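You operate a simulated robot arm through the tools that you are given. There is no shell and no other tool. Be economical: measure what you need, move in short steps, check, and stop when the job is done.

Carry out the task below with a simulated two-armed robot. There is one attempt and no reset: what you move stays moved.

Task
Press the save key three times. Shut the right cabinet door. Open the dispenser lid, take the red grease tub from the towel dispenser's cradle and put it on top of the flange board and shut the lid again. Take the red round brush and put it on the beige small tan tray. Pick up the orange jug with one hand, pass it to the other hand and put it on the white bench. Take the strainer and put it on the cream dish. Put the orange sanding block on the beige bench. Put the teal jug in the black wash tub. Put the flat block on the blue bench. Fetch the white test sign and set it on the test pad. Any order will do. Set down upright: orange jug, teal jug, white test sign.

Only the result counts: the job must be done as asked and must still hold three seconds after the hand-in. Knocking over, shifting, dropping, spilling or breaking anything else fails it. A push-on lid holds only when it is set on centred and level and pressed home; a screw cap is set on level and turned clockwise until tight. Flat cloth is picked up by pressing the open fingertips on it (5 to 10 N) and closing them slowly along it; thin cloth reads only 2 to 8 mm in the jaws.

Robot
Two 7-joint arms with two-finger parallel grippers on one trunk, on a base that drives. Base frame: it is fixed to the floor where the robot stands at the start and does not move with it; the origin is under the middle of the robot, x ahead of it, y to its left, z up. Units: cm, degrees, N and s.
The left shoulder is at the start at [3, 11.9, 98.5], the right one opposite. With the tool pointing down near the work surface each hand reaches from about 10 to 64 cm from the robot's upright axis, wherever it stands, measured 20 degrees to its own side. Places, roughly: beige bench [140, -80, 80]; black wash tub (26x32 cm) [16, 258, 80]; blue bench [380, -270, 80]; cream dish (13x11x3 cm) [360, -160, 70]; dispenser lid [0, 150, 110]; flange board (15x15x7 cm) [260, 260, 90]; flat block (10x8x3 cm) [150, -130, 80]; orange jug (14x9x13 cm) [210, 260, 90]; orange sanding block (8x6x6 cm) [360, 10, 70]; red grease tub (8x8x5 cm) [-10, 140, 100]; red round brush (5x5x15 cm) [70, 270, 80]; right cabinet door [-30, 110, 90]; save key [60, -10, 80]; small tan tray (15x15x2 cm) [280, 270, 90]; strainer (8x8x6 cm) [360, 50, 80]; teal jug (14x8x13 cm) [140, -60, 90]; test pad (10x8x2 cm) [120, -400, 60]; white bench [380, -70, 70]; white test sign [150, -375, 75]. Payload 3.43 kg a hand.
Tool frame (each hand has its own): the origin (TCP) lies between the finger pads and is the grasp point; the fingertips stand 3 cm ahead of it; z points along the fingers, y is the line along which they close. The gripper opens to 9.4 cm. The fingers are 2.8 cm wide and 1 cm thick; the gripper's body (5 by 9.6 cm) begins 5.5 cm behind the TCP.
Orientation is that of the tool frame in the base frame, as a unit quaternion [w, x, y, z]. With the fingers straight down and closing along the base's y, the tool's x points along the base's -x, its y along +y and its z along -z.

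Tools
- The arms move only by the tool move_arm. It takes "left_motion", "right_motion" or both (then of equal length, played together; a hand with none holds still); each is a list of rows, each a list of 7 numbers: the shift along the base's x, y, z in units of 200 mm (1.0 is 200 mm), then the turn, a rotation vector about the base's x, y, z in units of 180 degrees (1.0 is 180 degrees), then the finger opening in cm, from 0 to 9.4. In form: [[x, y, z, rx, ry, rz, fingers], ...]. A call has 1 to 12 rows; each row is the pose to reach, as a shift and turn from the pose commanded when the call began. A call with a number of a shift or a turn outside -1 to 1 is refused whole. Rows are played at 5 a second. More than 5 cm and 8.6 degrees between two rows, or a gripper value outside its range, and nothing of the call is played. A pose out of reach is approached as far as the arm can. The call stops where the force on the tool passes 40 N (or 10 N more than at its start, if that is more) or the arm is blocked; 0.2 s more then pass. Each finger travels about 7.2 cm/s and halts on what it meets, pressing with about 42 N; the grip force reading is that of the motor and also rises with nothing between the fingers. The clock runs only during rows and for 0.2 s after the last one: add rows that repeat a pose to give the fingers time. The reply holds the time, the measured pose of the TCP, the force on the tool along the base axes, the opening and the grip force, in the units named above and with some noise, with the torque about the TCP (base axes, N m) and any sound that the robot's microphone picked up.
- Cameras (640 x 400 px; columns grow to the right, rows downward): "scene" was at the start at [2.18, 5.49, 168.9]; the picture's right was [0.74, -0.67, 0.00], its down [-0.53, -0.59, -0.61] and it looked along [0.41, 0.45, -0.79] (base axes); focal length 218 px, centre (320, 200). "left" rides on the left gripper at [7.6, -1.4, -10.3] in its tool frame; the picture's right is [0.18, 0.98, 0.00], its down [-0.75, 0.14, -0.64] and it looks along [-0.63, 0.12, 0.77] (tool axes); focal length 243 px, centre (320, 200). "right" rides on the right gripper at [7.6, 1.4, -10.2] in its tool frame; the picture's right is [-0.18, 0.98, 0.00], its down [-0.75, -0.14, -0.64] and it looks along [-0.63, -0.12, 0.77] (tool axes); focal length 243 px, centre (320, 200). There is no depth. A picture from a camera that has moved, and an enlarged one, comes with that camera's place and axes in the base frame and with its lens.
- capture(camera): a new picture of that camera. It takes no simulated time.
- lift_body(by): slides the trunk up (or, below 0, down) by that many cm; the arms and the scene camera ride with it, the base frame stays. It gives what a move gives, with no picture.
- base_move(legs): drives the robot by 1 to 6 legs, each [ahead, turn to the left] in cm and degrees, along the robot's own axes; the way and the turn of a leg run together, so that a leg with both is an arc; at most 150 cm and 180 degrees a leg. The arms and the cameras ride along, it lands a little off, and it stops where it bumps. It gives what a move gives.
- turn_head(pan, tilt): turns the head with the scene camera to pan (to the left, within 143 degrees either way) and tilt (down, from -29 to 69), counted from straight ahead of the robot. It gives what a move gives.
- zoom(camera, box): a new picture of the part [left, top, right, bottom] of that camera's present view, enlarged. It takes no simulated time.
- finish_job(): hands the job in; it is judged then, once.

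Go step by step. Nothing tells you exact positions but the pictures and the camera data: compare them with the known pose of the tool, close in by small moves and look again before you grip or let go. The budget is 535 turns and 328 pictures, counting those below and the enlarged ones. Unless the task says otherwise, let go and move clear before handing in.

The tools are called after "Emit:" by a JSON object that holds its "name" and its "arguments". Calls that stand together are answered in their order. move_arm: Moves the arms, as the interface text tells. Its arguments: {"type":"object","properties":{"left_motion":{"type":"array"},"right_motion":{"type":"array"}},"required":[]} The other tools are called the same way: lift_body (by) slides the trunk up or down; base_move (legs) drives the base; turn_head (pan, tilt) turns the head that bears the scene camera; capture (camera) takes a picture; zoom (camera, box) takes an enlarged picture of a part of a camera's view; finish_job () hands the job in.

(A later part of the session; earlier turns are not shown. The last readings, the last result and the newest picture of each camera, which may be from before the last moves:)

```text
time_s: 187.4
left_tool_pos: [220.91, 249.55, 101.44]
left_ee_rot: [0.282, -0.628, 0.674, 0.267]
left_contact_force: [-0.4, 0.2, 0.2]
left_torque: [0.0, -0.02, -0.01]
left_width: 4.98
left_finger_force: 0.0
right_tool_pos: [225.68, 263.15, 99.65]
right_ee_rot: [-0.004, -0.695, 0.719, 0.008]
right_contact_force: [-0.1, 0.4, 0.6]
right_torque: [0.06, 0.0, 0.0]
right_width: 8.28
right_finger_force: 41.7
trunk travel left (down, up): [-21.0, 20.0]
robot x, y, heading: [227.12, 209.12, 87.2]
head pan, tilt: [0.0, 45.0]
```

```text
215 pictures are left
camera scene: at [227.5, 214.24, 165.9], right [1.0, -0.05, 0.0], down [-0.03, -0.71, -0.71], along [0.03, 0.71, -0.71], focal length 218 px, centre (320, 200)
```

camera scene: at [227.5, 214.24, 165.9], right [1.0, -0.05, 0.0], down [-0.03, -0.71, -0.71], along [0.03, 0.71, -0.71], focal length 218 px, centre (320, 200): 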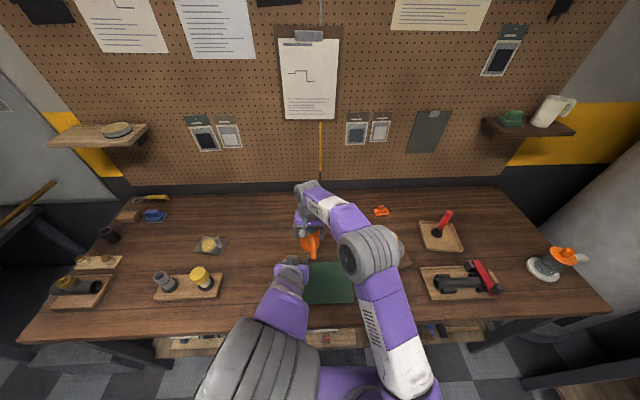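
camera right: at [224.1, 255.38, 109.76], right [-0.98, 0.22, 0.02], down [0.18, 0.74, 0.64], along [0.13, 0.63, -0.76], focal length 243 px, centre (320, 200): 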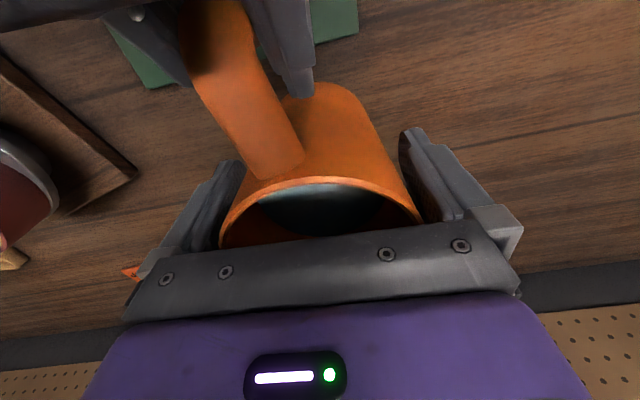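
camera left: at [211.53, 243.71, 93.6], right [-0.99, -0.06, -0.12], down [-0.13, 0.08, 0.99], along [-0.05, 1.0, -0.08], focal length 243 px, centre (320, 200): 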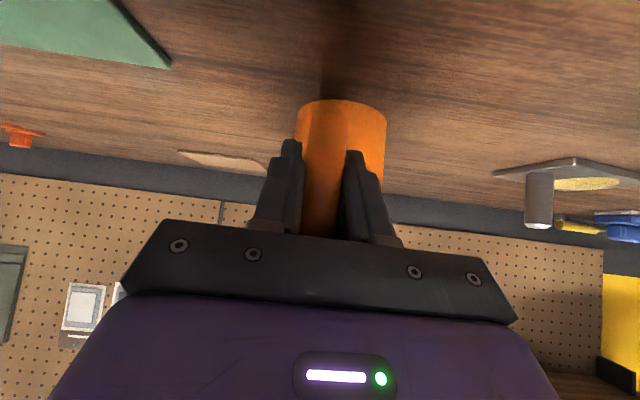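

Emit:
{"name": "move_arm", "arguments": {"right_motion": [[0, 0, 0.1, 0, 0, 0, 7], [0, -0.05, 0.25, 0, 0, 0, 7], [0, -0.1, 0.4, 0, 0, 0, 7]]}}

Emit:
{"name": "zoom", "arguments": {"camera": "scene", "box": [240, 170, 400, 290]}}

Emit:
{"name": "capture", "arguments": {"camera": "left"}}

```text
time_s: 188.2
left_tool_pos: [221.23, 249.52, 101.45]
left_ee_rot: [0.282, -0.627, 0.675, 0.267]
left_contact_force: [-0.2, 0.0, 0.4]
left_torque: [-0.02, -0.03, 0.0]
left_width: 5.02
left_finger_force: 0.1
right_tool_pos: [225.96, 261.19, 107.69]
right_ee_rot: [-0.004, -0.694, 0.72, 0.008]
right_contact_force: [0.7, 0.3, -4.1]
right_torque: [0.05, 0.0, 0.02]
right_width: 8.25
right_finger_force: 41.9
trunk travel left (down, up): [-21.0, 20.0]
robot x, y, heading: [227.21, 209.02, 87.6]
head pan, tilt: [0.0, 45.0]
```

```text
3.33 times, centred on (320, 230) of scene
camera zoom: at [227.63, 214.12, 165.91], right [1.0, -0.05, 0.0], down [-0.03, -0.71, -0.71], along [0.03, 0.71, -0.71], focal length 725 px, centre (320, 100)
```

zoom: 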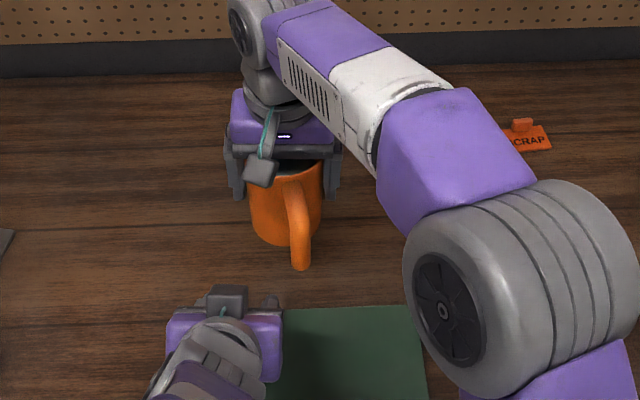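

```text
213 pictures are left
camera left: at [221.58, 236.79, 103.11], right [-0.99, -0.06, -0.12], down [-0.13, 0.08, 0.99], along [-0.05, 1.0, -0.08], focal length 243 px, centre (320, 200)
```

left: 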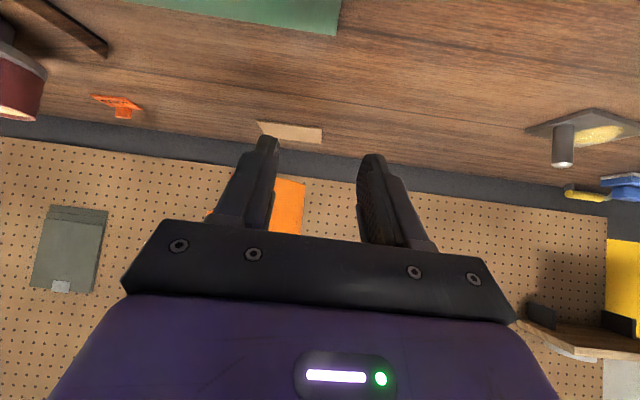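

The jug is now in the right hand, off the bench. I tuck both hands for travel, the left one back to vertical.

Emit:
{"name": "move_arm", "arguments": {"left_motion": [[-0.05, 0, 0.08, -0.042, 0.003, 0, 5], [-0.1, 0, 0.16, -0.085, 0.006, 0, 6], [-0.15, -0.02, 0.24, -0.127, 0.0085, 0, 7], [-0.2, -0.04, 0.3, -0.169, 0.011, 0, 8], [-0.25, -0.06, 0.36, -0.212, 0.014, 0, 9], [-0.3, -0.1, 0.4, -0.254, 0.017, 0, 9.3]], "right_motion": [[0.06, -0.1, 0.05, 0, 0, 0, 7], [0.12, -0.2, 0.1, 0, 0, 0, 7], [0.2, -0.3, 0.12, 0, 0, 0, 7], [0.28, -0.4, 0.14, 0, 0, 0, 7], [0.36, -0.48, 0.15, 0, 0, 0, 7], [0.42, -0.52, 0.15, 0, 0, 0, 7]]}}

Emit:
{"name": "base_move", "arguments": {"legs": [[-45, 0], [0, -88], [50, 0]]}}

Emit:
{"name": "turn_head", "arguments": {"pan": -40, "tilt": 35}}

Emit:
{"name": "capture", "arguments": {"camera": "scene"}}

```text
time_s: 189.6
left_tool_pos: [215.16, 247.43, 109.54]
left_ee_rot: [-0.002, -0.681, 0.733, -0.001]
left_contact_force: [-0.3, -0.4, -0.3]
left_torque: [0.0, 0.04, -0.04]
left_width: 9.3
left_finger_force: 0.0
right_tool_pos: [234.3, 250.68, 110.61]
right_ee_rot: [-0.005, -0.695, 0.719, 0.009]
right_contact_force: [0.3, -0.4, -4.8]
right_torque: [0.03, 0.02, 0.0]
right_width: 8.25
right_finger_force: 42.6
trunk travel left (down, up): [-21.0, 20.0]
robot x, y, heading: [227.29, 209.14, 87.4]
head pan, tilt: [0.0, 45.0]
```

```text
time_s: 198.6
left_tool_pos: [314.0, 178.27, 109.6]
left_ee_rot: [-0.001, 0.011, 1.0, 0.001]
left_contact_force: [0.6, 0.2, -0.3]
left_torque: [0.02, -0.01, -0.02]
left_width: 9.29
left_finger_force: 0.2
right_tool_pos: [318.23, 159.5, 110.72]
right_ee_rot: [0.002, -0.008, 1.0, 0.008]
right_contact_force: [0.8, 0.2, -3.5]
right_torque: [0.04, -0.06, 0.0]
right_width: 8.18
right_finger_force: 41.9
trunk travel left (down, up): [-21.0, 20.0]
robot x, y, heading: [276.4, 164.12, 0.4]
head pan, tilt: [0.0, 45.0]
```

```text
time_s: 199.7
left_tool_pos: [313.9, 178.29, 109.63]
left_ee_rot: [-0.001, 0.012, 1.0, 0.0]
left_contact_force: [-0.2, 0.6, 0.4]
left_torque: [0.02, -0.01, -0.01]
left_width: 9.29
left_finger_force: 0.1
right_tool_pos: [318.03, 159.37, 110.67]
right_ee_rot: [0.003, -0.007, 1.0, 0.008]
right_contact_force: [0.5, 0.3, -3.8]
right_torque: [0.02, -0.04, -0.01]
right_width: 8.19
right_finger_force: 41.7
trunk travel left (down, up): [-21.0, 20.0]
robot x, y, heading: [276.31, 164.05, 0.3]
head pan, tilt: [-40.0, 35.0]
```

```text
212 pictures are left
camera scene: at [280.17, 158.56, 167.38], right [-0.64, -0.77, 0.0], down [-0.44, 0.37, -0.82], along [0.63, -0.52, -0.57], focal length 218 px, centre (320, 200)
```

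scene: 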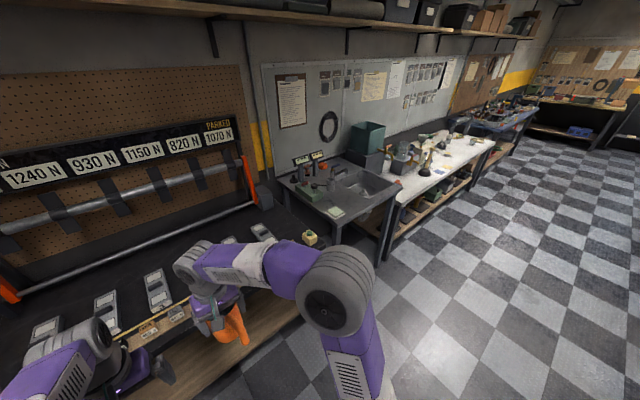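

I drive down the aisle to the white bench.

Emit:
{"name": "base_move", "arguments": {"legs": [[0, -90], [150, 0], [78, 0], [0, 90]]}}

Emit:
{"name": "turn_head", "arguments": {"pan": 0, "tilt": 35}}

Emit:
{"name": "capture", "arguments": {"camera": "scene"}}

```text
time_s: 218.6
left_tool_pos: [305.32, -55.34, 109.72]
left_ee_rot: [-0.001, 0.061, 0.998, 0.002]
left_contact_force: [0.4, -0.7, 0.2]
left_torque: [0.04, -0.05, -0.01]
left_width: 9.3
left_finger_force: 0.0
right_tool_pos: [307.7, -74.45, 110.66]
right_ee_rot: [0.003, 0.041, 0.999, 0.008]
right_contact_force: [-1.0, 1.0, -4.3]
right_torque: [0.03, -0.04, 0.01]
right_width: 8.19
right_finger_force: 41.8
trunk travel left (down, up): [-21.0, 20.0]
robot x, y, heading: [266.82, -65.78, -5.3]
head pan, tilt: [-40.0, 35.0]
```

```text
time_s: 219.7
left_tool_pos: [305.31, -55.3, 109.66]
left_ee_rot: [-0.001, 0.062, 0.998, 0.001]
left_contact_force: [-0.6, 0.1, 0.3]
left_torque: [-0.04, -0.05, 0.0]
left_width: 9.33
left_finger_force: 0.0
right_tool_pos: [307.67, -74.64, 110.66]
right_ee_rot: [0.003, 0.041, 0.999, 0.007]
right_contact_force: [0.2, 0.7, -3.7]
right_torque: [-0.01, -0.07, 0.0]
right_width: 8.17
right_finger_force: 42.3
trunk travel left (down, up): [-21.0, 20.0]
robot x, y, heading: [266.74, -65.47, -5.3]
head pan, tilt: [0.0, 35.0]
```

```text
211 pictures are left
camera scene: at [272.44, -66.23, 167.39], right [-0.09, -1.0, 0.0], down [-0.57, 0.05, -0.82], along [0.82, -0.08, -0.57], focal length 218 px, centre (320, 200)
```

scene: 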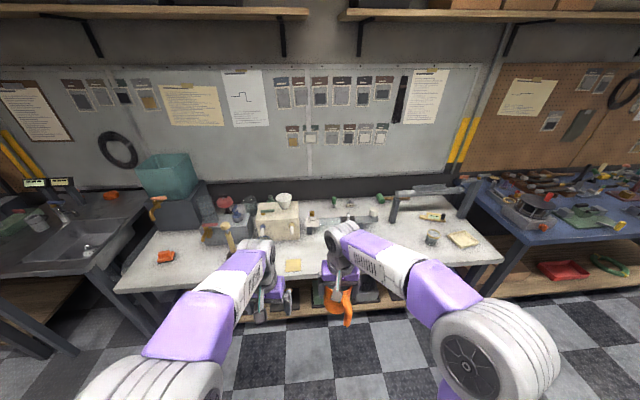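

Emit:
{"name": "zoom", "arguments": {"camera": "scene", "box": [100, 170, 330, 300]}}

Emit:
{"name": "zoom", "arguments": {"camera": "scene", "box": [300, 170, 530, 300]}}

```text
2.78 times, centred on (215, 235) of scene
camera zoom: at [272.44, -66.23, 167.39], right [-0.09, -1.0, 0.0], down [-0.57, 0.05, -0.82], along [0.82, -0.08, -0.57], focal length 606 px, centre (612, 103)
```

zoom: 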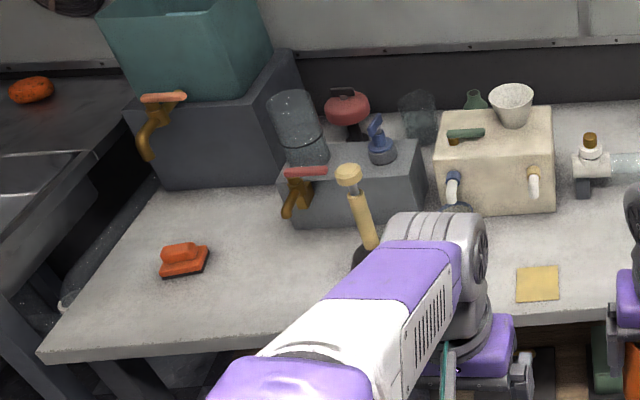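

```text
2.78 times, centred on (415, 235) of scene
camera zoom: at [272.44, -66.23, 167.39], right [-0.09, -1.0, 0.0], down [-0.57, 0.05, -0.82], along [0.82, -0.08, -0.57], focal length 606 px, centre (56, 103)
```

zoom: 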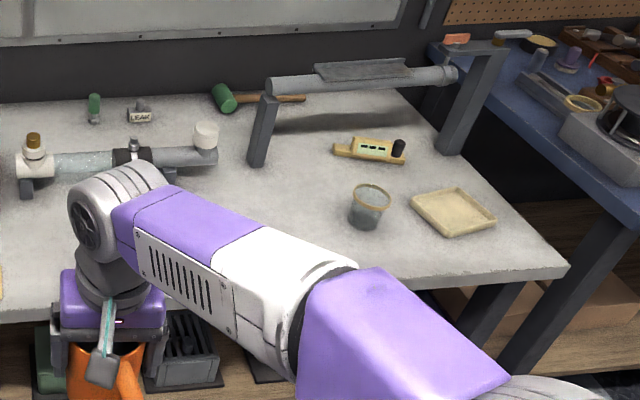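

White bench surface is near z 72; a free spot is around [357, -80]. I straighten and drive up to it.

Emit:
{"name": "base_move", "arguments": {"legs": [[0, 5], [42, 0]]}}

Emit:
{"name": "turn_head", "arguments": {"pan": -5, "tilt": 50}}

Emit:
{"name": "capture", "arguments": {"camera": "scene"}}

Emit:
{"name": "capture", "arguments": {"camera": "right"}}

```text
time_s: 222.8
left_tool_pos: [346.16, -52.82, 109.68]
left_ee_rot: [0.0, 0.023, 1.0, 0.001]
left_contact_force: [0.1, 0.2, 0.1]
left_torque: [-0.01, -0.02, 0.03]
left_width: 9.31
left_finger_force: 0.0
right_tool_pos: [350.04, -71.91, 110.6]
right_ee_rot: [0.002, 0.003, 1.0, 0.008]
right_contact_force: [-0.2, 0.6, -4.2]
right_torque: [0.06, -0.04, 0.01]
right_width: 8.16
right_finger_force: 42.1
trunk travel left (down, up): [-21.0, 20.0]
robot x, y, heading: [308.38, -66.29, -0.9]
head pan, tilt: [0.0, 35.0]
```

```text
time_s: 223.6
left_tool_pos: [346.11, -52.84, 109.59]
left_ee_rot: [-0.001, 0.022, 1.0, 0.001]
left_contact_force: [0.3, 0.7, 0.1]
left_torque: [-0.03, -0.02, 0.03]
left_width: 9.31
left_finger_force: 0.0
right_tool_pos: [349.93, -71.94, 110.73]
right_ee_rot: [0.003, 0.002, 1.0, 0.008]
right_contact_force: [0.6, 0.5, -3.6]
right_torque: [0.01, 0.01, 0.02]
right_width: 8.16
right_finger_force: 41.3
trunk travel left (down, up): [-21.0, 20.0]
robot x, y, heading: [308.35, -65.98, -0.8]
head pan, tilt: [-5.0, 50.0]
```

```text
208 pictures are left
camera scene: at [313.02, -66.87, 165.22], right [-0.1, -0.99, 0.0], down [-0.76, 0.08, -0.64], along [0.64, -0.07, -0.77], focal length 218 px, centre (320, 200)
```

scene: 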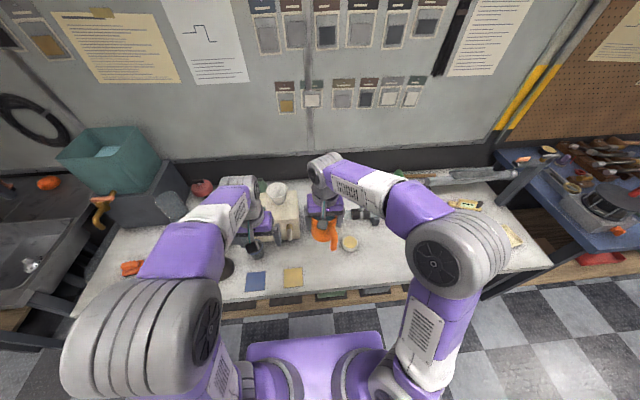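

```text
207 pictures are left
camera right: at [342.17, -70.57, 120.88], right [0.19, 0.98, 0.02], down [0.75, -0.16, 0.64], along [0.63, -0.11, -0.76], focal length 243 px, centre (320, 200)
```

right: 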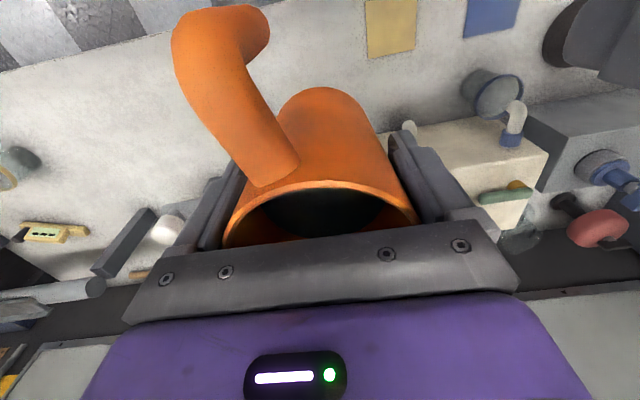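

Emit:
{"name": "zoom", "arguments": {"camera": "scene", "box": [230, 180, 450, 310]}}

```text
2.91 times, centred on (340, 245) of scene
camera zoom: at [313.02, -66.87, 165.22], right [-0.1, -0.99, 0.0], down [-0.76, 0.08, -0.64], along [0.64, -0.07, -0.77], focal length 633 px, centre (262, 69)
```

zoom: 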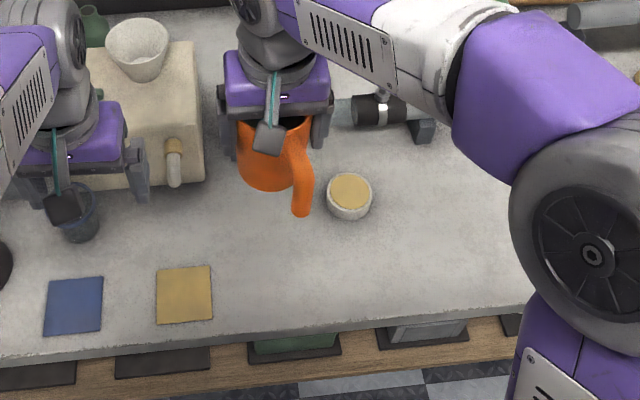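

Free space is right of the small jar, around [355, -98]. I move the jug over there at height.

Emit:
{"name": "move_arm", "arguments": {"right_motion": [[0.02, -0.08, 0, 0, 0, 0, 7], [0.06, -0.2, 0, 0, 0, 0, 7], [0.1, -0.34, 0, 0, 0, 0, 7], [0.14, -0.48, 0, 0, 0, 0, 7], [0.18, -0.62, 0, 0, 0, 0, 7], [0.22, -0.76, 0, 0, 0, 0, 7], [0.25, -0.9, 0, 0, 0, 0, 7], [0.25, -1, 0, 0, 0, 0, 7]]}}

Emit:
{"name": "move_arm", "arguments": {"right_motion": [[0, -0.1, -0.08, 0, 0, 0, 7], [0, -0.2, -0.2, 0, 0, 0, 7], [0, -0.3, -0.34, 0, 0, 0, 7], [0, -0.3, -0.48, 0, 0, 0, 7], [0, -0.3, -0.62, 0, 0, 0, 7], [0, -0.3, -0.76, 0, 0, 0, 7], [0, -0.3, -0.9, 0, 0, 0, 7], [0, -0.3, -1, 0, 0, 0, 7]]}}

Emit:
{"name": "zoom", "arguments": {"camera": "scene", "box": [290, 180, 510, 310]}}

Emit:
{"name": "capture", "arguments": {"camera": "right"}}

```text
time_s: 225.3
left_tool_pos: [346.19, -52.86, 109.54]
left_ee_rot: [-0.001, 0.022, 1.0, 0.001]
left_contact_force: [0.1, -0.4, -0.9]
left_torque: [0.03, 0.0, 0.02]
left_width: 9.31
left_finger_force: 0.1
right_tool_pos: [354.99, -91.75, 110.75]
right_ee_rot: [0.003, 0.003, 1.0, 0.008]
right_contact_force: [-0.4, -0.2, -3.7]
right_torque: [0.0, -0.05, -0.01]
right_width: 8.16
right_finger_force: 41.8
trunk travel left (down, up): [-21.0, 20.0]
robot x, y, heading: [308.01, -66.02, -0.7]
head pan, tilt: [-5.0, 50.0]
```

```text
time_s: 227.2
left_tool_pos: [346.22, -52.81, 109.6]
left_ee_rot: [-0.001, 0.023, 1.0, 0.001]
left_contact_force: [0.0, 0.0, 0.4]
left_torque: [-0.01, 0.03, -0.02]
left_width: 9.31
left_finger_force: 0.0
right_tool_pos: [354.81, -97.91, 90.64]
right_ee_rot: [0.002, 0.002, 1.0, 0.008]
right_contact_force: [0.2, 0.7, -3.7]
right_torque: [0.04, -0.03, 0.01]
right_width: 8.15
right_finger_force: 41.3
trunk travel left (down, up): [-21.0, 20.0]
robot x, y, heading: [308.34, -65.74, -0.9]
head pan, tilt: [-5.0, 50.0]
```

```text
2.91 times, centred on (400, 245) of scene
camera zoom: at [313.07, -66.91, 165.21], right [-0.1, -0.99, 0.0], down [-0.76, 0.08, -0.64], along [0.64, -0.07, -0.77], focal length 633 px, centre (87, 69)
```

zoom: 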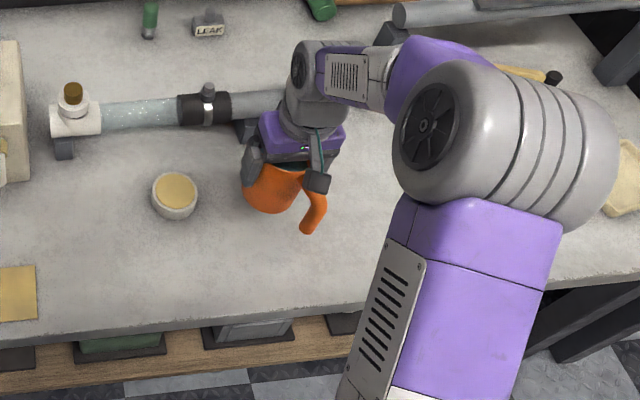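

```text
204 pictures are left
camera right: at [347.09, -96.63, 100.84], right [0.19, 0.98, 0.02], down [0.75, -0.16, 0.64], along [0.63, -0.11, -0.77], focal length 243 px, centre (320, 200)
```

right: 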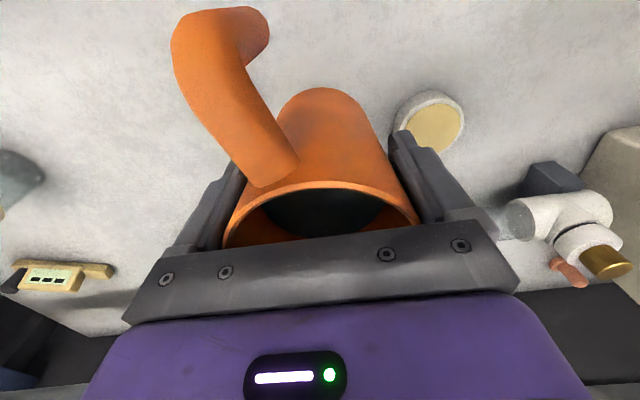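

Emit:
{"name": "move_arm", "arguments": {"right_motion": [[0, 0, -0.12, 0, 0, 0, 7], [0, 0, -0.24, 0, 0, 0, 7], [0, 0, -0.34, 0, 0, 0, 7], [0, 0, -0.4, 0, 0, 0, 7], [0, 0, -0.4, 0, 0, 0, 7]]}}

Emit:
{"name": "zoom", "arguments": {"camera": "scene", "box": [290, 180, 510, 310]}}

```text
time_s: 228.3
left_tool_pos: [346.09, -52.8, 109.64]
left_ee_rot: [0.0, 0.022, 1.0, 0.001]
left_contact_force: [-0.7, -0.4, -0.4]
left_torque: [0.03, -0.03, -0.02]
left_width: 9.31
left_finger_force: 0.0
right_tool_pos: [354.95, -97.66, 82.67]
right_ee_rot: [0.003, 0.002, 1.0, 0.008]
right_contact_force: [-0.2, 0.2, -3.6]
right_torque: [0.01, -0.07, -0.03]
right_width: 8.15
right_finger_force: 41.9
trunk travel left (down, up): [-21.0, 20.0]
robot x, y, heading: [308.17, -66.12, -1.1]
head pan, tilt: [-5.0, 50.0]
```

```text
2.91 times, centred on (400, 245) of scene
camera zoom: at [313.03, -66.89, 165.21], right [-0.1, -0.99, 0.0], down [-0.76, 0.08, -0.64], along [0.64, -0.07, -0.77], focal length 633 px, centre (87, 69)
```

zoom: 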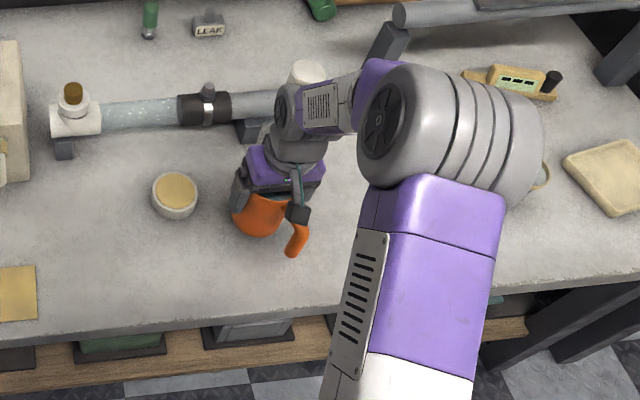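

Emit:
{"name": "move_arm", "arguments": {"right_motion": [[0, 0, -0.03, 0, 0, 0, 7], [0, 0, -0.05, 0, 0, 0, 7], [0, 0, -0.07, 0, 0, 0, 7], [0, 0, -0.08, 0, 0, 0, 7]]}}

```text
time_s: 229.3
left_tool_pos: [346.2, -52.91, 109.61]
left_ee_rot: [-0.001, 0.023, 1.0, 0.002]
left_contact_force: [-0.5, 0.2, 0.1]
left_torque: [-0.01, 0.01, -0.02]
left_width: 9.3
left_finger_force: 0.1
right_tool_pos: [354.97, -97.78, 80.93]
right_ee_rot: [0.002, 0.002, 1.0, 0.007]
right_contact_force: [-0.5, -0.7, -4.0]
right_torque: [0.02, -0.06, 0.03]
right_width: 8.14
right_finger_force: 42.2
trunk travel left (down, up): [-21.0, 20.0]
robot x, y, heading: [308.14, -65.68, -0.9]
head pan, tilt: [-5.0, 50.0]
```

Emit:
{"name": "move_arm", "arguments": {"right_motion": [[0, 0, -0.025, 0, 0, 0, 7], [0, 0, -0.045, 0, 0, 0, 7], [0, 0, -0.06, 0, 0, 0, 7]]}}

Emit:
{"name": "move_arm", "arguments": {"right_motion": [[0, 0, -0.02, 0, 0, 0, 7], [0, 0, -0.035, 0, 0, 0, 7]]}}

```text
time_s: 230.2
left_tool_pos: [345.96, -52.97, 109.58]
left_ee_rot: [-0.001, 0.023, 1.0, 0.001]
left_contact_force: [0.9, 0.4, -0.8]
left_torque: [-0.03, -0.01, -0.02]
left_width: 9.31
left_finger_force: 0.0
right_tool_pos: [354.89, -97.86, 79.94]
right_ee_rot: [0.005, 0.002, 1.0, 0.007]
right_contact_force: [-1.8, 0.0, 6.5]
right_torque: [-0.29, 0.28, -0.01]
right_width: 8.13
right_finger_force: 42.6
trunk travel left (down, up): [-21.0, 20.0]
robot x, y, heading: [308.31, -65.98, -0.8]
head pan, tilt: [-5.0, 50.0]
```

```text
time_s: 230.8
left_tool_pos: [346.07, -52.77, 109.64]
left_ee_rot: [0.0, 0.021, 1.0, 0.0]
left_contact_force: [0.3, 0.2, -0.5]
left_torque: [0.01, 0.02, 0.03]
left_width: 9.3
left_finger_force: 0.1
right_tool_pos: [355.06, -97.73, 79.46]
right_ee_rot: [0.007, 0.002, 1.0, 0.007]
right_contact_force: [2.3, 2.1, 30.5]
right_torque: [-0.12, -0.35, -0.28]
right_width: 8.13
right_finger_force: 42.1
trunk travel left (down, up): [-21.0, 20.0]
robot x, y, heading: [308.55, -65.81, -0.9]
head pan, tilt: [-5.0, 50.0]
```

Jug is on the bench. I ease up slightly and open.

Emit:
{"name": "move_arm", "arguments": {"right_motion": [[0, 0, 0.015, 0, 0, 0, 8], [0, 0, 0.015, 0, 0, 0, 8.5], [0, 0, 0.015, 0, 0, 0, 9], [0, 0, 0.015, 0, 0, 0, 9.4], [0, 0, 0.015, 0, 0, 0, 9.4]]}}

Emit:
{"name": "move_arm", "arguments": {"right_motion": [[0, 0, 0.06, 0, 0, 0, 9.4], [0, 0, 0.15, 0, 0, 0, 9.4], [0, 0, 0.3, 0, 0, 0, 9.4], [0, 0, 0.5, 0, 0, 0, 9.4], [0, 0, 0.7, 0, 0, 0, 9.4], [0, 0, 0.9, 0, 0, 0, 9.4]]}}

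Emit:
{"name": "capture", "arguments": {"camera": "right"}}

```text
time_s: 231.9
left_tool_pos: [346.08, -52.69, 109.5]
left_ee_rot: [-0.001, 0.022, 1.0, 0.0]
left_contact_force: [-0.8, -0.1, -0.2]
left_torque: [-0.02, 0.0, 0.0]
left_width: 9.28
left_finger_force: 0.0
right_tool_pos: [355.0, -97.74, 79.39]
right_ee_rot: [0.003, 0.002, 1.0, 0.008]
right_contact_force: [-0.6, -0.6, 0.4]
right_torque: [0.01, 0.01, 0.01]
right_width: 9.4
right_finger_force: 0.0
trunk travel left (down, up): [-21.0, 20.0]
robot x, y, heading: [308.05, -66.17, -0.5]
head pan, tilt: [-5.0, 50.0]
```

```text
time_s: 233.3
left_tool_pos: [346.09, -52.71, 109.62]
left_ee_rot: [-0.001, 0.022, 1.0, 0.001]
left_contact_force: [0.6, -0.2, 0.1]
left_torque: [0.0, 0.01, 0.06]
left_width: 9.29
left_finger_force: 0.1
right_tool_pos: [354.9, -97.65, 97.44]
right_ee_rot: [0.004, 0.003, 1.0, 0.008]
right_contact_force: [0.2, 0.8, 0.6]
right_torque: [-0.02, -0.01, 0.03]
right_width: 9.41
right_finger_force: 0.0
trunk travel left (down, up): [-21.0, 20.0]
robot x, y, heading: [308.22, -66.1, -0.8]
head pan, tilt: [-5.0, 50.0]
```

```text
202 pictures are left
camera right: at [347.1, -96.4, 107.65], right [0.19, 0.98, 0.02], down [0.75, -0.15, 0.64], along [0.64, -0.11, -0.76], focal length 243 px, centre (320, 200)
```

right: 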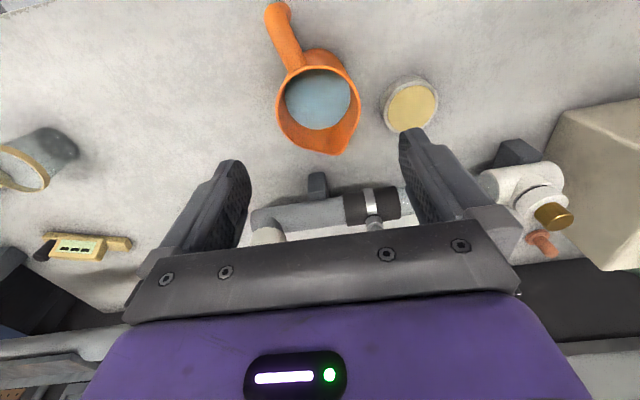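

Jug standing upright on the white bench. Next the strainer and the sanding block, around y = 50 and 9.

Emit:
{"name": "move_arm", "arguments": {"right_motion": [[0, 0, 0.15, 0, 0, 0, 9.3], [-0.1, 0.1, 0.3, 0, 0, 0, 9.3], [-0.25, 0.2, 0.45, 0, 0, 0, 9.3], [-0.35, 0.3, 0.6, 0, 0, 0, 9.3]]}}

Emit:
{"name": "base_move", "arguments": {"legs": [[-40, 0], [0, 90], [95, 0], [0, -90]]}}

Emit:
{"name": "turn_head", "arguments": {"pan": 0, "tilt": 40}}

Emit:
{"name": "capture", "arguments": {"camera": "scene"}}

```text
time_s: 234.3
left_tool_pos: [346.22, -52.84, 109.71]
left_ee_rot: [-0.001, 0.022, 1.0, 0.001]
left_contact_force: [-0.3, -0.2, -0.5]
left_torque: [-0.01, -0.02, 0.01]
left_width: 9.28
left_finger_force: 0.1
right_tool_pos: [348.05, -91.92, 109.77]
right_ee_rot: [0.004, 0.002, 1.0, 0.008]
right_contact_force: [-0.3, 0.8, -0.3]
right_torque: [-0.03, -0.01, -0.01]
right_width: 9.32
right_finger_force: 0.0
trunk travel left (down, up): [-21.0, 20.0]
robot x, y, heading: [308.27, -66.2, -0.7]
head pan, tilt: [-5.0, 50.0]
```

```text
time_s: 248.9
left_tool_pos: [309.91, 39.49, 109.64]
left_ee_rot: [-0.001, 0.036, 0.999, 0.001]
left_contact_force: [1.2, 0.8, -0.3]
left_torque: [0.01, -0.01, 0.0]
left_width: 9.29
left_finger_force: 0.0
right_tool_pos: [310.88, 0.48, 109.71]
right_ee_rot: [0.003, 0.016, 1.0, 0.007]
right_contact_force: [-0.5, 0.4, 0.8]
right_torque: [0.01, 0.0, -0.03]
right_width: 9.32
right_finger_force: 0.0
trunk travel left (down, up): [-21.0, 20.0]
robot x, y, heading: [271.65, 27.56, -2.5]
head pan, tilt: [-5.0, 50.0]
```

```text
time_s: 249.6
left_tool_pos: [309.82, 39.46, 109.6]
left_ee_rot: [-0.001, 0.036, 0.999, 0.001]
left_contact_force: [0.2, 0.7, 0.0]
left_torque: [0.02, 0.02, 0.06]
left_width: 9.28
left_finger_force: 0.0
right_tool_pos: [310.85, 0.17, 109.66]
right_ee_rot: [0.004, 0.015, 1.0, 0.008]
right_contact_force: [0.5, -0.7, 0.5]
right_torque: [-0.02, 0.0, -0.03]
right_width: 9.27
right_finger_force: 0.0
trunk travel left (down, up): [-21.0, 20.0]
robot x, y, heading: [271.48, 27.5, -2.4]
head pan, tilt: [0.0, 40.0]
```

```text
201 pictures are left
camera scene: at [277.28, 27.0, 166.63], right [-0.04, -1.0, 0.0], down [-0.64, 0.03, -0.77], along [0.77, -0.03, -0.64], focal length 218 px, centre (320, 200)
```

scene: 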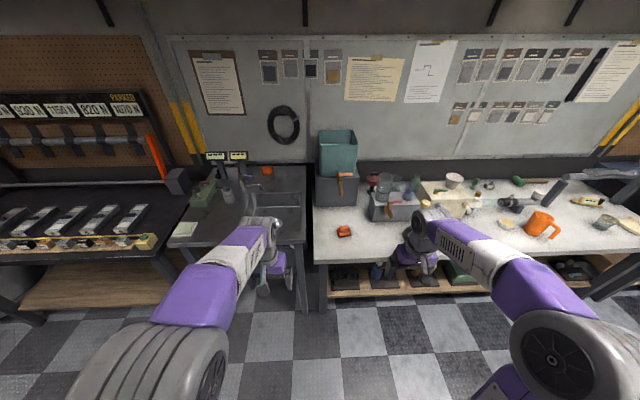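

Emit:
{"name": "zoom", "arguments": {"camera": "scene", "box": [160, 140, 380, 270]}}

```text
2.91 times, centred on (270, 205) of scene
camera zoom: at [277.28, 27.0, 166.63], right [-0.04, -1.0, 0.0], down [-0.64, 0.03, -0.77], along [0.77, -0.03, -0.64], focal length 633 px, centre (466, 186)
```

zoom: 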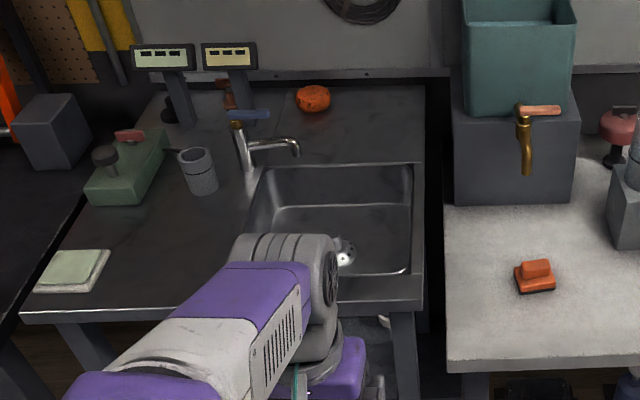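

The strainer seems to sit in the sink basin behind the left arm. I drive closer and look with the left hand camera.

Emit:
{"name": "base_move", "arguments": {"legs": [[36, 2]]}}

Emit:
{"name": "capture", "arguments": {"camera": "left"}}

Emit:
{"name": "capture", "arguments": {"camera": "right"}}

```text
time_s: 252.0
left_tool_pos: [345.96, 40.23, 109.48]
left_ee_rot: [-0.001, 0.014, 1.0, 0.001]
left_contact_force: [-0.3, 0.2, 0.3]
left_torque: [-0.03, 0.02, -0.01]
left_width: 9.31
left_finger_force: 0.1
right_tool_pos: [348.62, 1.2, 109.64]
right_ee_rot: [0.003, -0.004, 1.0, 0.008]
right_contact_force: [-0.2, 0.5, -0.8]
right_torque: [0.02, 0.02, 0.0]
right_width: 9.27
right_finger_force: 0.1
trunk travel left (down, up): [-21.0, 20.0]
robot x, y, heading: [308.18, 27.02, -0.3]
head pan, tilt: [0.0, 40.0]
```

```text
199 pictures are left
camera left: at [338.3, 39.12, 119.82], right [-0.15, 0.99, 0.0], down [0.76, 0.12, 0.64], along [0.63, 0.1, -0.77], focal length 243 px, centre (320, 200)
```

left: 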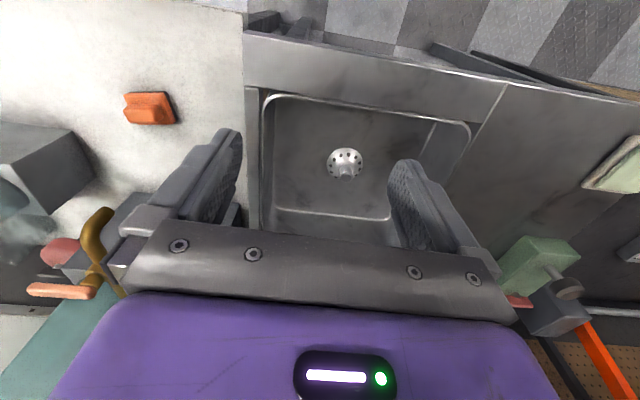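

```text
198 pictures are left
camera right: at [340.78, 2.33, 119.86], right [0.17, 0.98, 0.02], down [0.75, -0.14, 0.64], along [0.64, -0.1, -0.77], focal length 243 px, centre (320, 200)
```

right: 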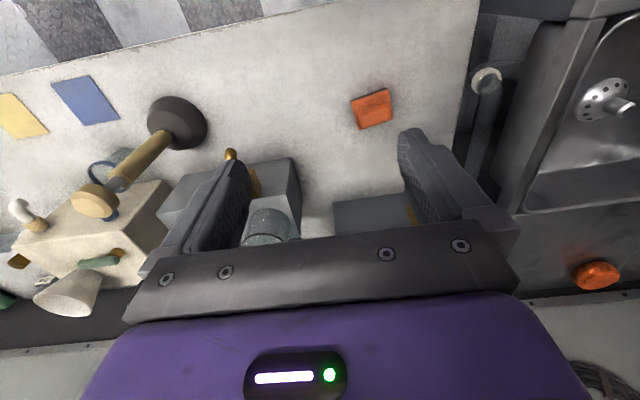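

Emit:
{"name": "zoom", "arguments": {"camera": "left", "box": [260, 100, 440, 220]}}

Emit:
{"name": "zoom", "arguments": {"camera": "right", "box": [460, 20, 640, 180]}}

```text
3.33 times, centred on (350, 160) of left
camera zoom: at [338.3, 39.12, 119.82], right [-0.15, 0.99, 0.0], down [0.76, 0.12, 0.64], along [0.63, 0.1, -0.77], focal length 809 px, centre (220, 333)
```

zoom: 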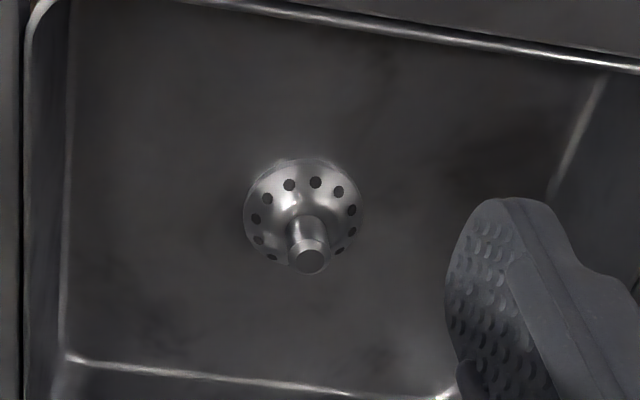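

```text
2.50 times, centred on (550, 100) of right
camera zoom: at [340.78, 2.33, 119.86], right [0.17, 0.98, 0.02], down [0.75, -0.14, 0.64], along [0.64, -0.1, -0.77], focal length 606 px, centre (-255, 450)
```

zoom: 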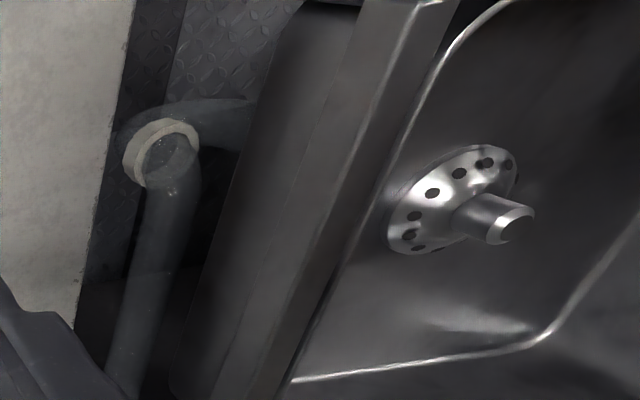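

The strainer is a disc with a knob, knob top at [362.8, 47.9, 82.6]. I bring the left hand above it.

Emit:
{"name": "move_arm", "arguments": {"left_motion": [[0.15, 0.06, -0.05, 0, 0, 0, 7], [0.3, 0.12, -0.15, 0, 0, 0, 6], [0.45, 0.2, -0.28, 0, 0, 0, 6], [0.6, 0.28, -0.42, 0, 0, 0, 6], [0.72, 0.34, -0.58, 0, 0, 0, 6], [0.84, 0.385, -0.75, 0, 0, 0, 6], [0.84, 0.385, -0.93, 0, 0, 0, 6]]}}

Emit:
{"name": "capture", "arguments": {"camera": "left"}}

```text
time_s: 253.6
left_tool_pos: [357.77, 43.6, 99.88]
left_ee_rot: [0.0, 0.015, 1.0, 0.001]
left_contact_force: [0.1, -0.1, 0.3]
left_torque: [-0.03, 0.0, 0.01]
left_width: 6.02
left_finger_force: 0.1
left hand out of reach, approached as far as the arm can: row 4, 5, 6, 7
right_tool_pos: [348.59, 1.18, 109.73]
right_ee_rot: [0.002, -0.004, 1.0, 0.007]
right_contact_force: [-0.3, 0.9, -0.3]
right_torque: [0.02, -0.01, 0.02]
right_width: 9.3
right_finger_force: 0.1
trunk travel left (down, up): [-21.0, 20.0]
robot x, y, heading: [308.01, 26.88, -0.1]
head pan, tilt: [0.0, 40.0]
```

```text
195 pictures are left
camera left: at [350.02, 42.39, 110.14], right [-0.15, 0.99, 0.0], down [0.76, 0.12, 0.64], along [0.63, 0.1, -0.77], focal length 243 px, centre (320, 200)
```

left: 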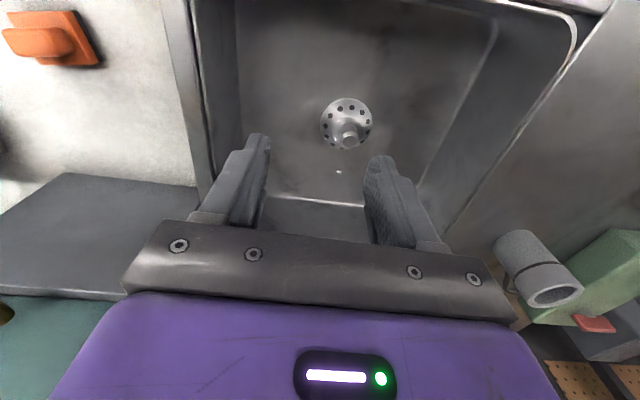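

Reach is short; I drive 8 cm closer (bench edge is still about 39 cm away).

Emit:
{"name": "base_move", "arguments": {"legs": [[7, 0]]}}

Emit:
{"name": "capture", "arguments": {"camera": "left"}}

```text
time_s: 254.6
left_tool_pos: [364.99, 43.64, 99.87]
left_ee_rot: [-0.001, 0.015, 1.0, 0.001]
left_contact_force: [0.3, 0.1, -0.1]
left_torque: [-0.02, 0.03, -0.01]
left_width: 5.98
left_finger_force: 0.2
right_tool_pos: [355.81, 1.35, 109.62]
right_ee_rot: [0.002, -0.004, 1.0, 0.008]
right_contact_force: [0.8, 0.3, -1.2]
right_torque: [-0.01, 0.01, -0.02]
right_width: 9.32
right_finger_force: 0.3
trunk travel left (down, up): [-21.0, 20.0]
robot x, y, heading: [315.45, 26.27, 0.1]
head pan, tilt: [0.0, 40.0]
```

```text
194 pictures are left
camera left: at [357.25, 42.47, 110.1], right [-0.16, 0.99, 0.0], down [0.76, 0.12, 0.64], along [0.63, 0.1, -0.77], focal length 243 px, centre (320, 200)
```

left: 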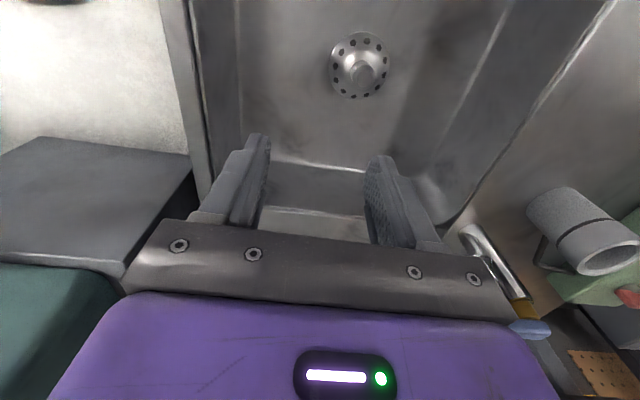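

Emit:
{"name": "move_arm", "arguments": {"left_motion": [[-0.06, 0.1, -0.1, 0, 0, 0, 6], [-0.12, 0.2, -0.25, 0, 0, 0, 6], [-0.12, 0.21, -0.42, 0, 0, 0, 6], [-0.12, 0.21, -0.6, 0, 0, 0, 6], [-0.12, 0.21, -0.6, 0, 0, 0, 6]]}}

Emit:
{"name": "capture", "arguments": {"camera": "left"}}

```text
time_s: 255.8
left_tool_pos: [360.06, 45.49, 90.31]
left_ee_rot: [0.0, 0.015, 1.0, 0.001]
left_contact_force: [0.1, -0.4, -0.4]
left_torque: [-0.01, -0.01, 0.01]
left_width: 6.03
left_finger_force: 0.1
left hand out of reach, approached as far as the arm can: row 1, 2, 3, 4, 5
right_tool_pos: [355.76, 1.11, 109.61]
right_ee_rot: [0.002, -0.005, 1.0, 0.009]
right_contact_force: [-0.1, -0.1, 0.5]
right_torque: [0.0, -0.01, -0.01]
right_width: 9.3
right_finger_force: 0.0
trunk travel left (down, up): [-21.0, 20.0]
robot x, y, heading: [315.08, 26.33, -0.1]
head pan, tilt: [0.0, 40.0]
```

```text
193 pictures are left
camera left: at [352.28, 44.33, 100.58], right [-0.16, 0.99, 0.0], down [0.76, 0.12, 0.64], along [0.63, 0.1, -0.77], focal length 243 px, centre (320, 200)
```

left: 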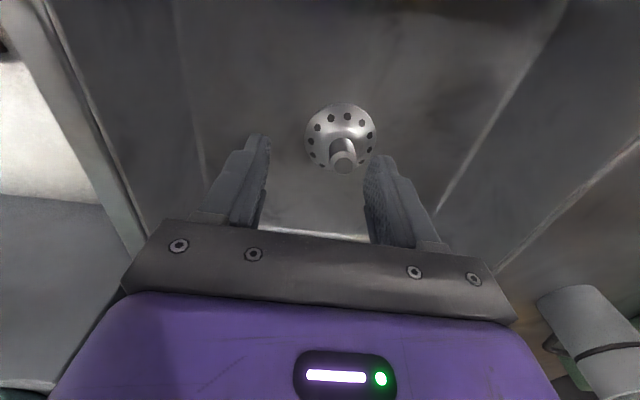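

Emit:
{"name": "capture", "arguments": {"camera": "scene"}}

```text
192 pictures are left
camera scene: at [321.12, 26.36, 166.63], right [0.0, -1.0, 0.0], down [-0.64, 0.0, -0.77], along [0.77, 0.0, -0.64], focal length 218 px, centre (320, 200)
```

scene: 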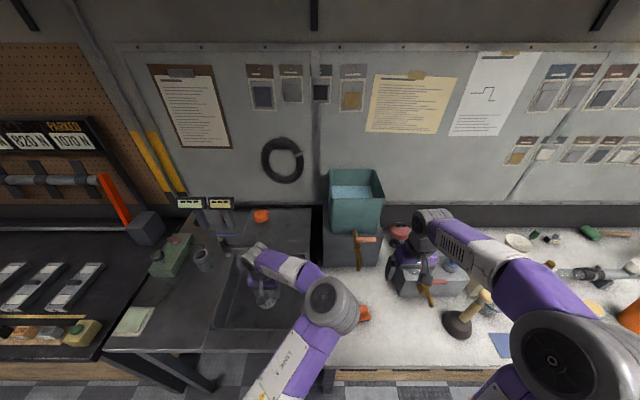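

The left elbow has folded inward. I move the left hand back to its starting-type pose, hoping the arm unfolds outward.

Emit:
{"name": "move_arm", "arguments": {"left_motion": [[0, 0, 0.2, 0, 0, 0, 6], [0, 0, 0.4, 0, 0, 0, 6], [0, 0.05, 0.6, 0, 0, 0, 6], [-0.05, 0.15, 0.8, 0, 0, 0, 6], [-0.1, 0.3, 0.95, 0, 0, 0, 6], [-0.15, 0.5, 1, 0, 0, 0, 6], [-0.2, 0.7, 1, 0, 0, 0, 6], [-0.25, 0.9, 1, 0, 0, 0, 6]]}}

Emit:
{"name": "move_arm", "arguments": {"left_motion": [[0, 0.15, 0.1, 0, 0, 0, 6], [-0.1, 0.3, 0.2, 0, 0, 0, 6], [-0.2, 0.35, 0.4, 0, 0, 0, 6], [-0.3, 0.35, 0.6, 0, 0, 0, 6]]}}

Emit:
{"name": "capture", "arguments": {"camera": "scene"}}

```text
time_s: 257.6
left_tool_pos: [356.0, 59.3, 110.24]
left_ee_rot: [0.001, 0.015, 1.0, 0.001]
left_contact_force: [-0.3, 1.0, -0.6]
left_torque: [0.04, -0.01, 0.02]
left_width: 6.02
left_finger_force: 0.1
left hand out of reach, approached as far as the arm can: row 8
right_tool_pos: [355.78, 1.19, 109.67]
right_ee_rot: [0.003, -0.006, 1.0, 0.009]
right_contact_force: [-0.3, -0.6, 0.3]
right_torque: [0.03, 0.01, -0.01]
right_width: 9.31
right_finger_force: 0.1
trunk travel left (down, up): [-21.0, 20.0]
robot x, y, heading: [315.69, 26.23, 0.0]
head pan, tilt: [0.0, 40.0]
```

```text
time_s: 258.6
left_tool_pos: [350.7, 67.28, 121.89]
left_ee_rot: [-0.003, 0.01, 1.0, 0.0]
left_contact_force: [1.4, -1.1, -0.2]
left_torque: [0.11, 0.19, 0.01]
left_width: 5.99
left_finger_force: 0.1
left hand out of reach, approached as far as the arm can: row 1, 2, 3
right_tool_pos: [355.97, 1.73, 109.72]
right_ee_rot: [0.002, -0.007, 1.0, 0.007]
right_contact_force: [0.7, 1.1, -0.3]
right_torque: [-0.07, 0.06, -0.03]
right_width: 9.3
right_finger_force: 0.1
trunk travel left (down, up): [-21.0, 20.0]
robot x, y, heading: [315.56, 26.81, 0.1]
head pan, tilt: [0.0, 40.0]
```

```text
191 pictures are left
camera scene: at [321.43, 26.95, 166.62], right [0.0, -1.0, 0.0], down [-0.64, 0.0, -0.76], along [0.76, 0.0, -0.64], focal length 218 px, centre (320, 200)
```

scene: 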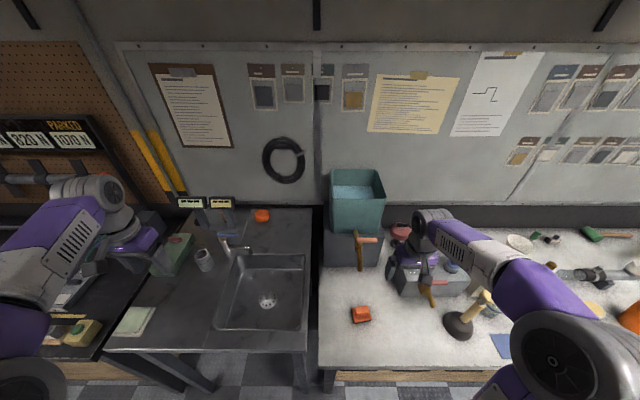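

The elbow is outside again. Back to above the strainer.

Emit:
{"name": "move_arm", "arguments": {"left_motion": [[0.1, -0.16, -0.1, 0, 0, 0, 6], [0.2, -0.32, -0.2, 0, 0, 0, 6], [0.3, -0.48, -0.3, 0, 0, 0, 6], [0.4, -0.64, -0.4, 0, 0, 0, 6], [0.5, -0.8, -0.5, 0, 0, 0, 6], [0.59, -0.96, -0.6, 0, 0, 0, 6], [0.59, -0.96, -0.8, 0, 0, 0, 6], [0.59, -0.96, -1, 0, 0, 0, 6]]}}

Emit:
{"name": "move_arm", "arguments": {"left_motion": [[0, 0, -0.2, 0, 0, 0, 6], [0, 0, -0.4, 0, 0, 0, 6], [0, 0, -0.6, 0, 0, 0, 6], [0, 0, -0.7, 0, 0, 0, 6]]}}

Emit:
{"name": "capture", "arguments": {"camera": "left"}}

```text
time_s: 260.4
left_tool_pos: [362.01, 47.27, 102.67]
left_ee_rot: [-0.001, 0.014, 1.0, 0.001]
left_contact_force: [-0.7, -0.4, -0.4]
left_torque: [-0.01, 0.0, 0.01]
left_width: 5.97
left_finger_force: 0.0
right_tool_pos: [355.81, 1.27, 109.69]
right_ee_rot: [0.003, -0.006, 1.0, 0.007]
right_contact_force: [-0.3, 1.3, 0.4]
right_torque: [0.0, -0.02, -0.01]
right_width: 9.3
right_finger_force: 0.1
trunk travel left (down, up): [-21.0, 20.0]
robot x, y, heading: [315.47, 26.52, -0.1]
head pan, tilt: [0.0, 40.0]
```

```text
time_s: 261.4
left_tool_pos: [361.85, 47.13, 88.41]
left_ee_rot: [0.0, 0.016, 1.0, 0.0]
left_contact_force: [0.8, 0.6, 0.2]
left_torque: [-0.01, -0.02, 0.0]
left_width: 5.98
left_finger_force: 0.0
right_tool_pos: [355.65, 1.2, 109.71]
right_ee_rot: [0.002, -0.005, 1.0, 0.008]
right_contact_force: [-0.3, 0.2, -0.1]
right_torque: [-0.01, 0.0, -0.01]
right_width: 9.31
right_finger_force: 0.0
trunk travel left (down, up): [-21.0, 20.0]
robot x, y, heading: [315.41, 26.74, 0.2]
head pan, tilt: [0.0, 40.0]
```

```text
190 pictures are left
camera left: at [354.07, 46.03, 98.65], right [-0.16, 0.99, 0.0], down [0.76, 0.12, 0.64], along [0.63, 0.1, -0.77], focal length 243 px, centre (320, 200)
```

left: 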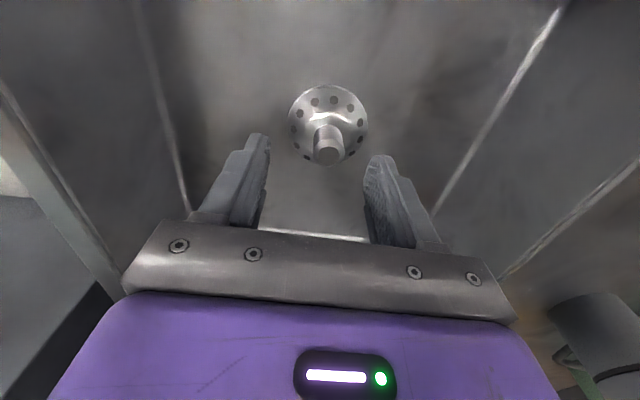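

Emit:
{"name": "move_arm", "arguments": {"left_motion": [[0.027, 0.042, -0.1, 0, 0, 0, 6], [0.027, 0.042, -0.2, 0, 0, 0, 6], [0.027, 0.042, -0.28, 0, 0, 0, 6], [0.027, 0.042, -0.315, 0, 0, 0, 6], [0.027, 0.042, -0.315, 0, 0, 0, 4], [0.027, 0.042, -0.315, 0, 0, 0, 2.5], [0.027, 0.042, -0.315, 0, 0, 0, 1], [0.027, 0.042, -0.315, 0, 0, 0, 0.5]]}}

Emit:
{"name": "capture", "arguments": {"camera": "left"}}

```text
time_s: 263.1
left_tool_pos: [362.81, 48.19, 82.66]
left_ee_rot: [0.008, 0.013, 1.0, 0.001]
left_contact_force: [-2.7, 0.5, 17.9]
left_torque: [0.11, -0.42, 0.06]
left_width: 2.34
left_finger_force: 41.6
right_tool_pos: [355.58, 1.17, 109.77]
right_ee_rot: [0.003, -0.006, 1.0, 0.008]
right_contact_force: [0.0, -0.8, -0.2]
right_torque: [0.01, 0.02, 0.0]
right_width: 9.29
right_finger_force: 0.1
trunk travel left (down, up): [-21.0, 20.0]
robot x, y, heading: [315.43, 26.53, 0.1]
head pan, tilt: [0.0, 40.0]
stopped in row 8 (left hand): the force on the tool passed its limit at 42 N (the readings are from after the stop); the commanded pose is now the measured one
```

```text
189 pictures are left
camera left: at [354.84, 46.98, 92.77], right [-0.16, 0.99, 0.0], down [0.75, 0.12, 0.65], along [0.65, 0.1, -0.76], focal length 243 px, centre (320, 200)
```

left: 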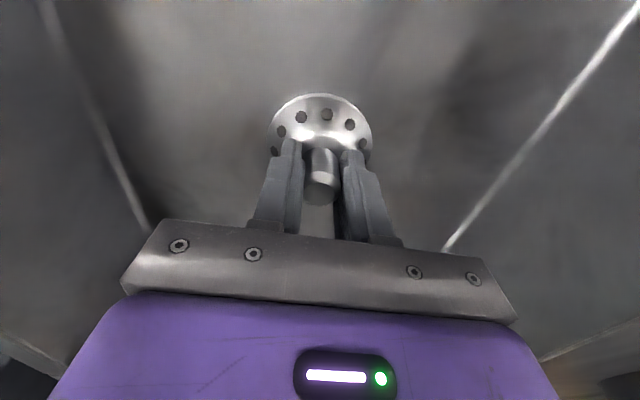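

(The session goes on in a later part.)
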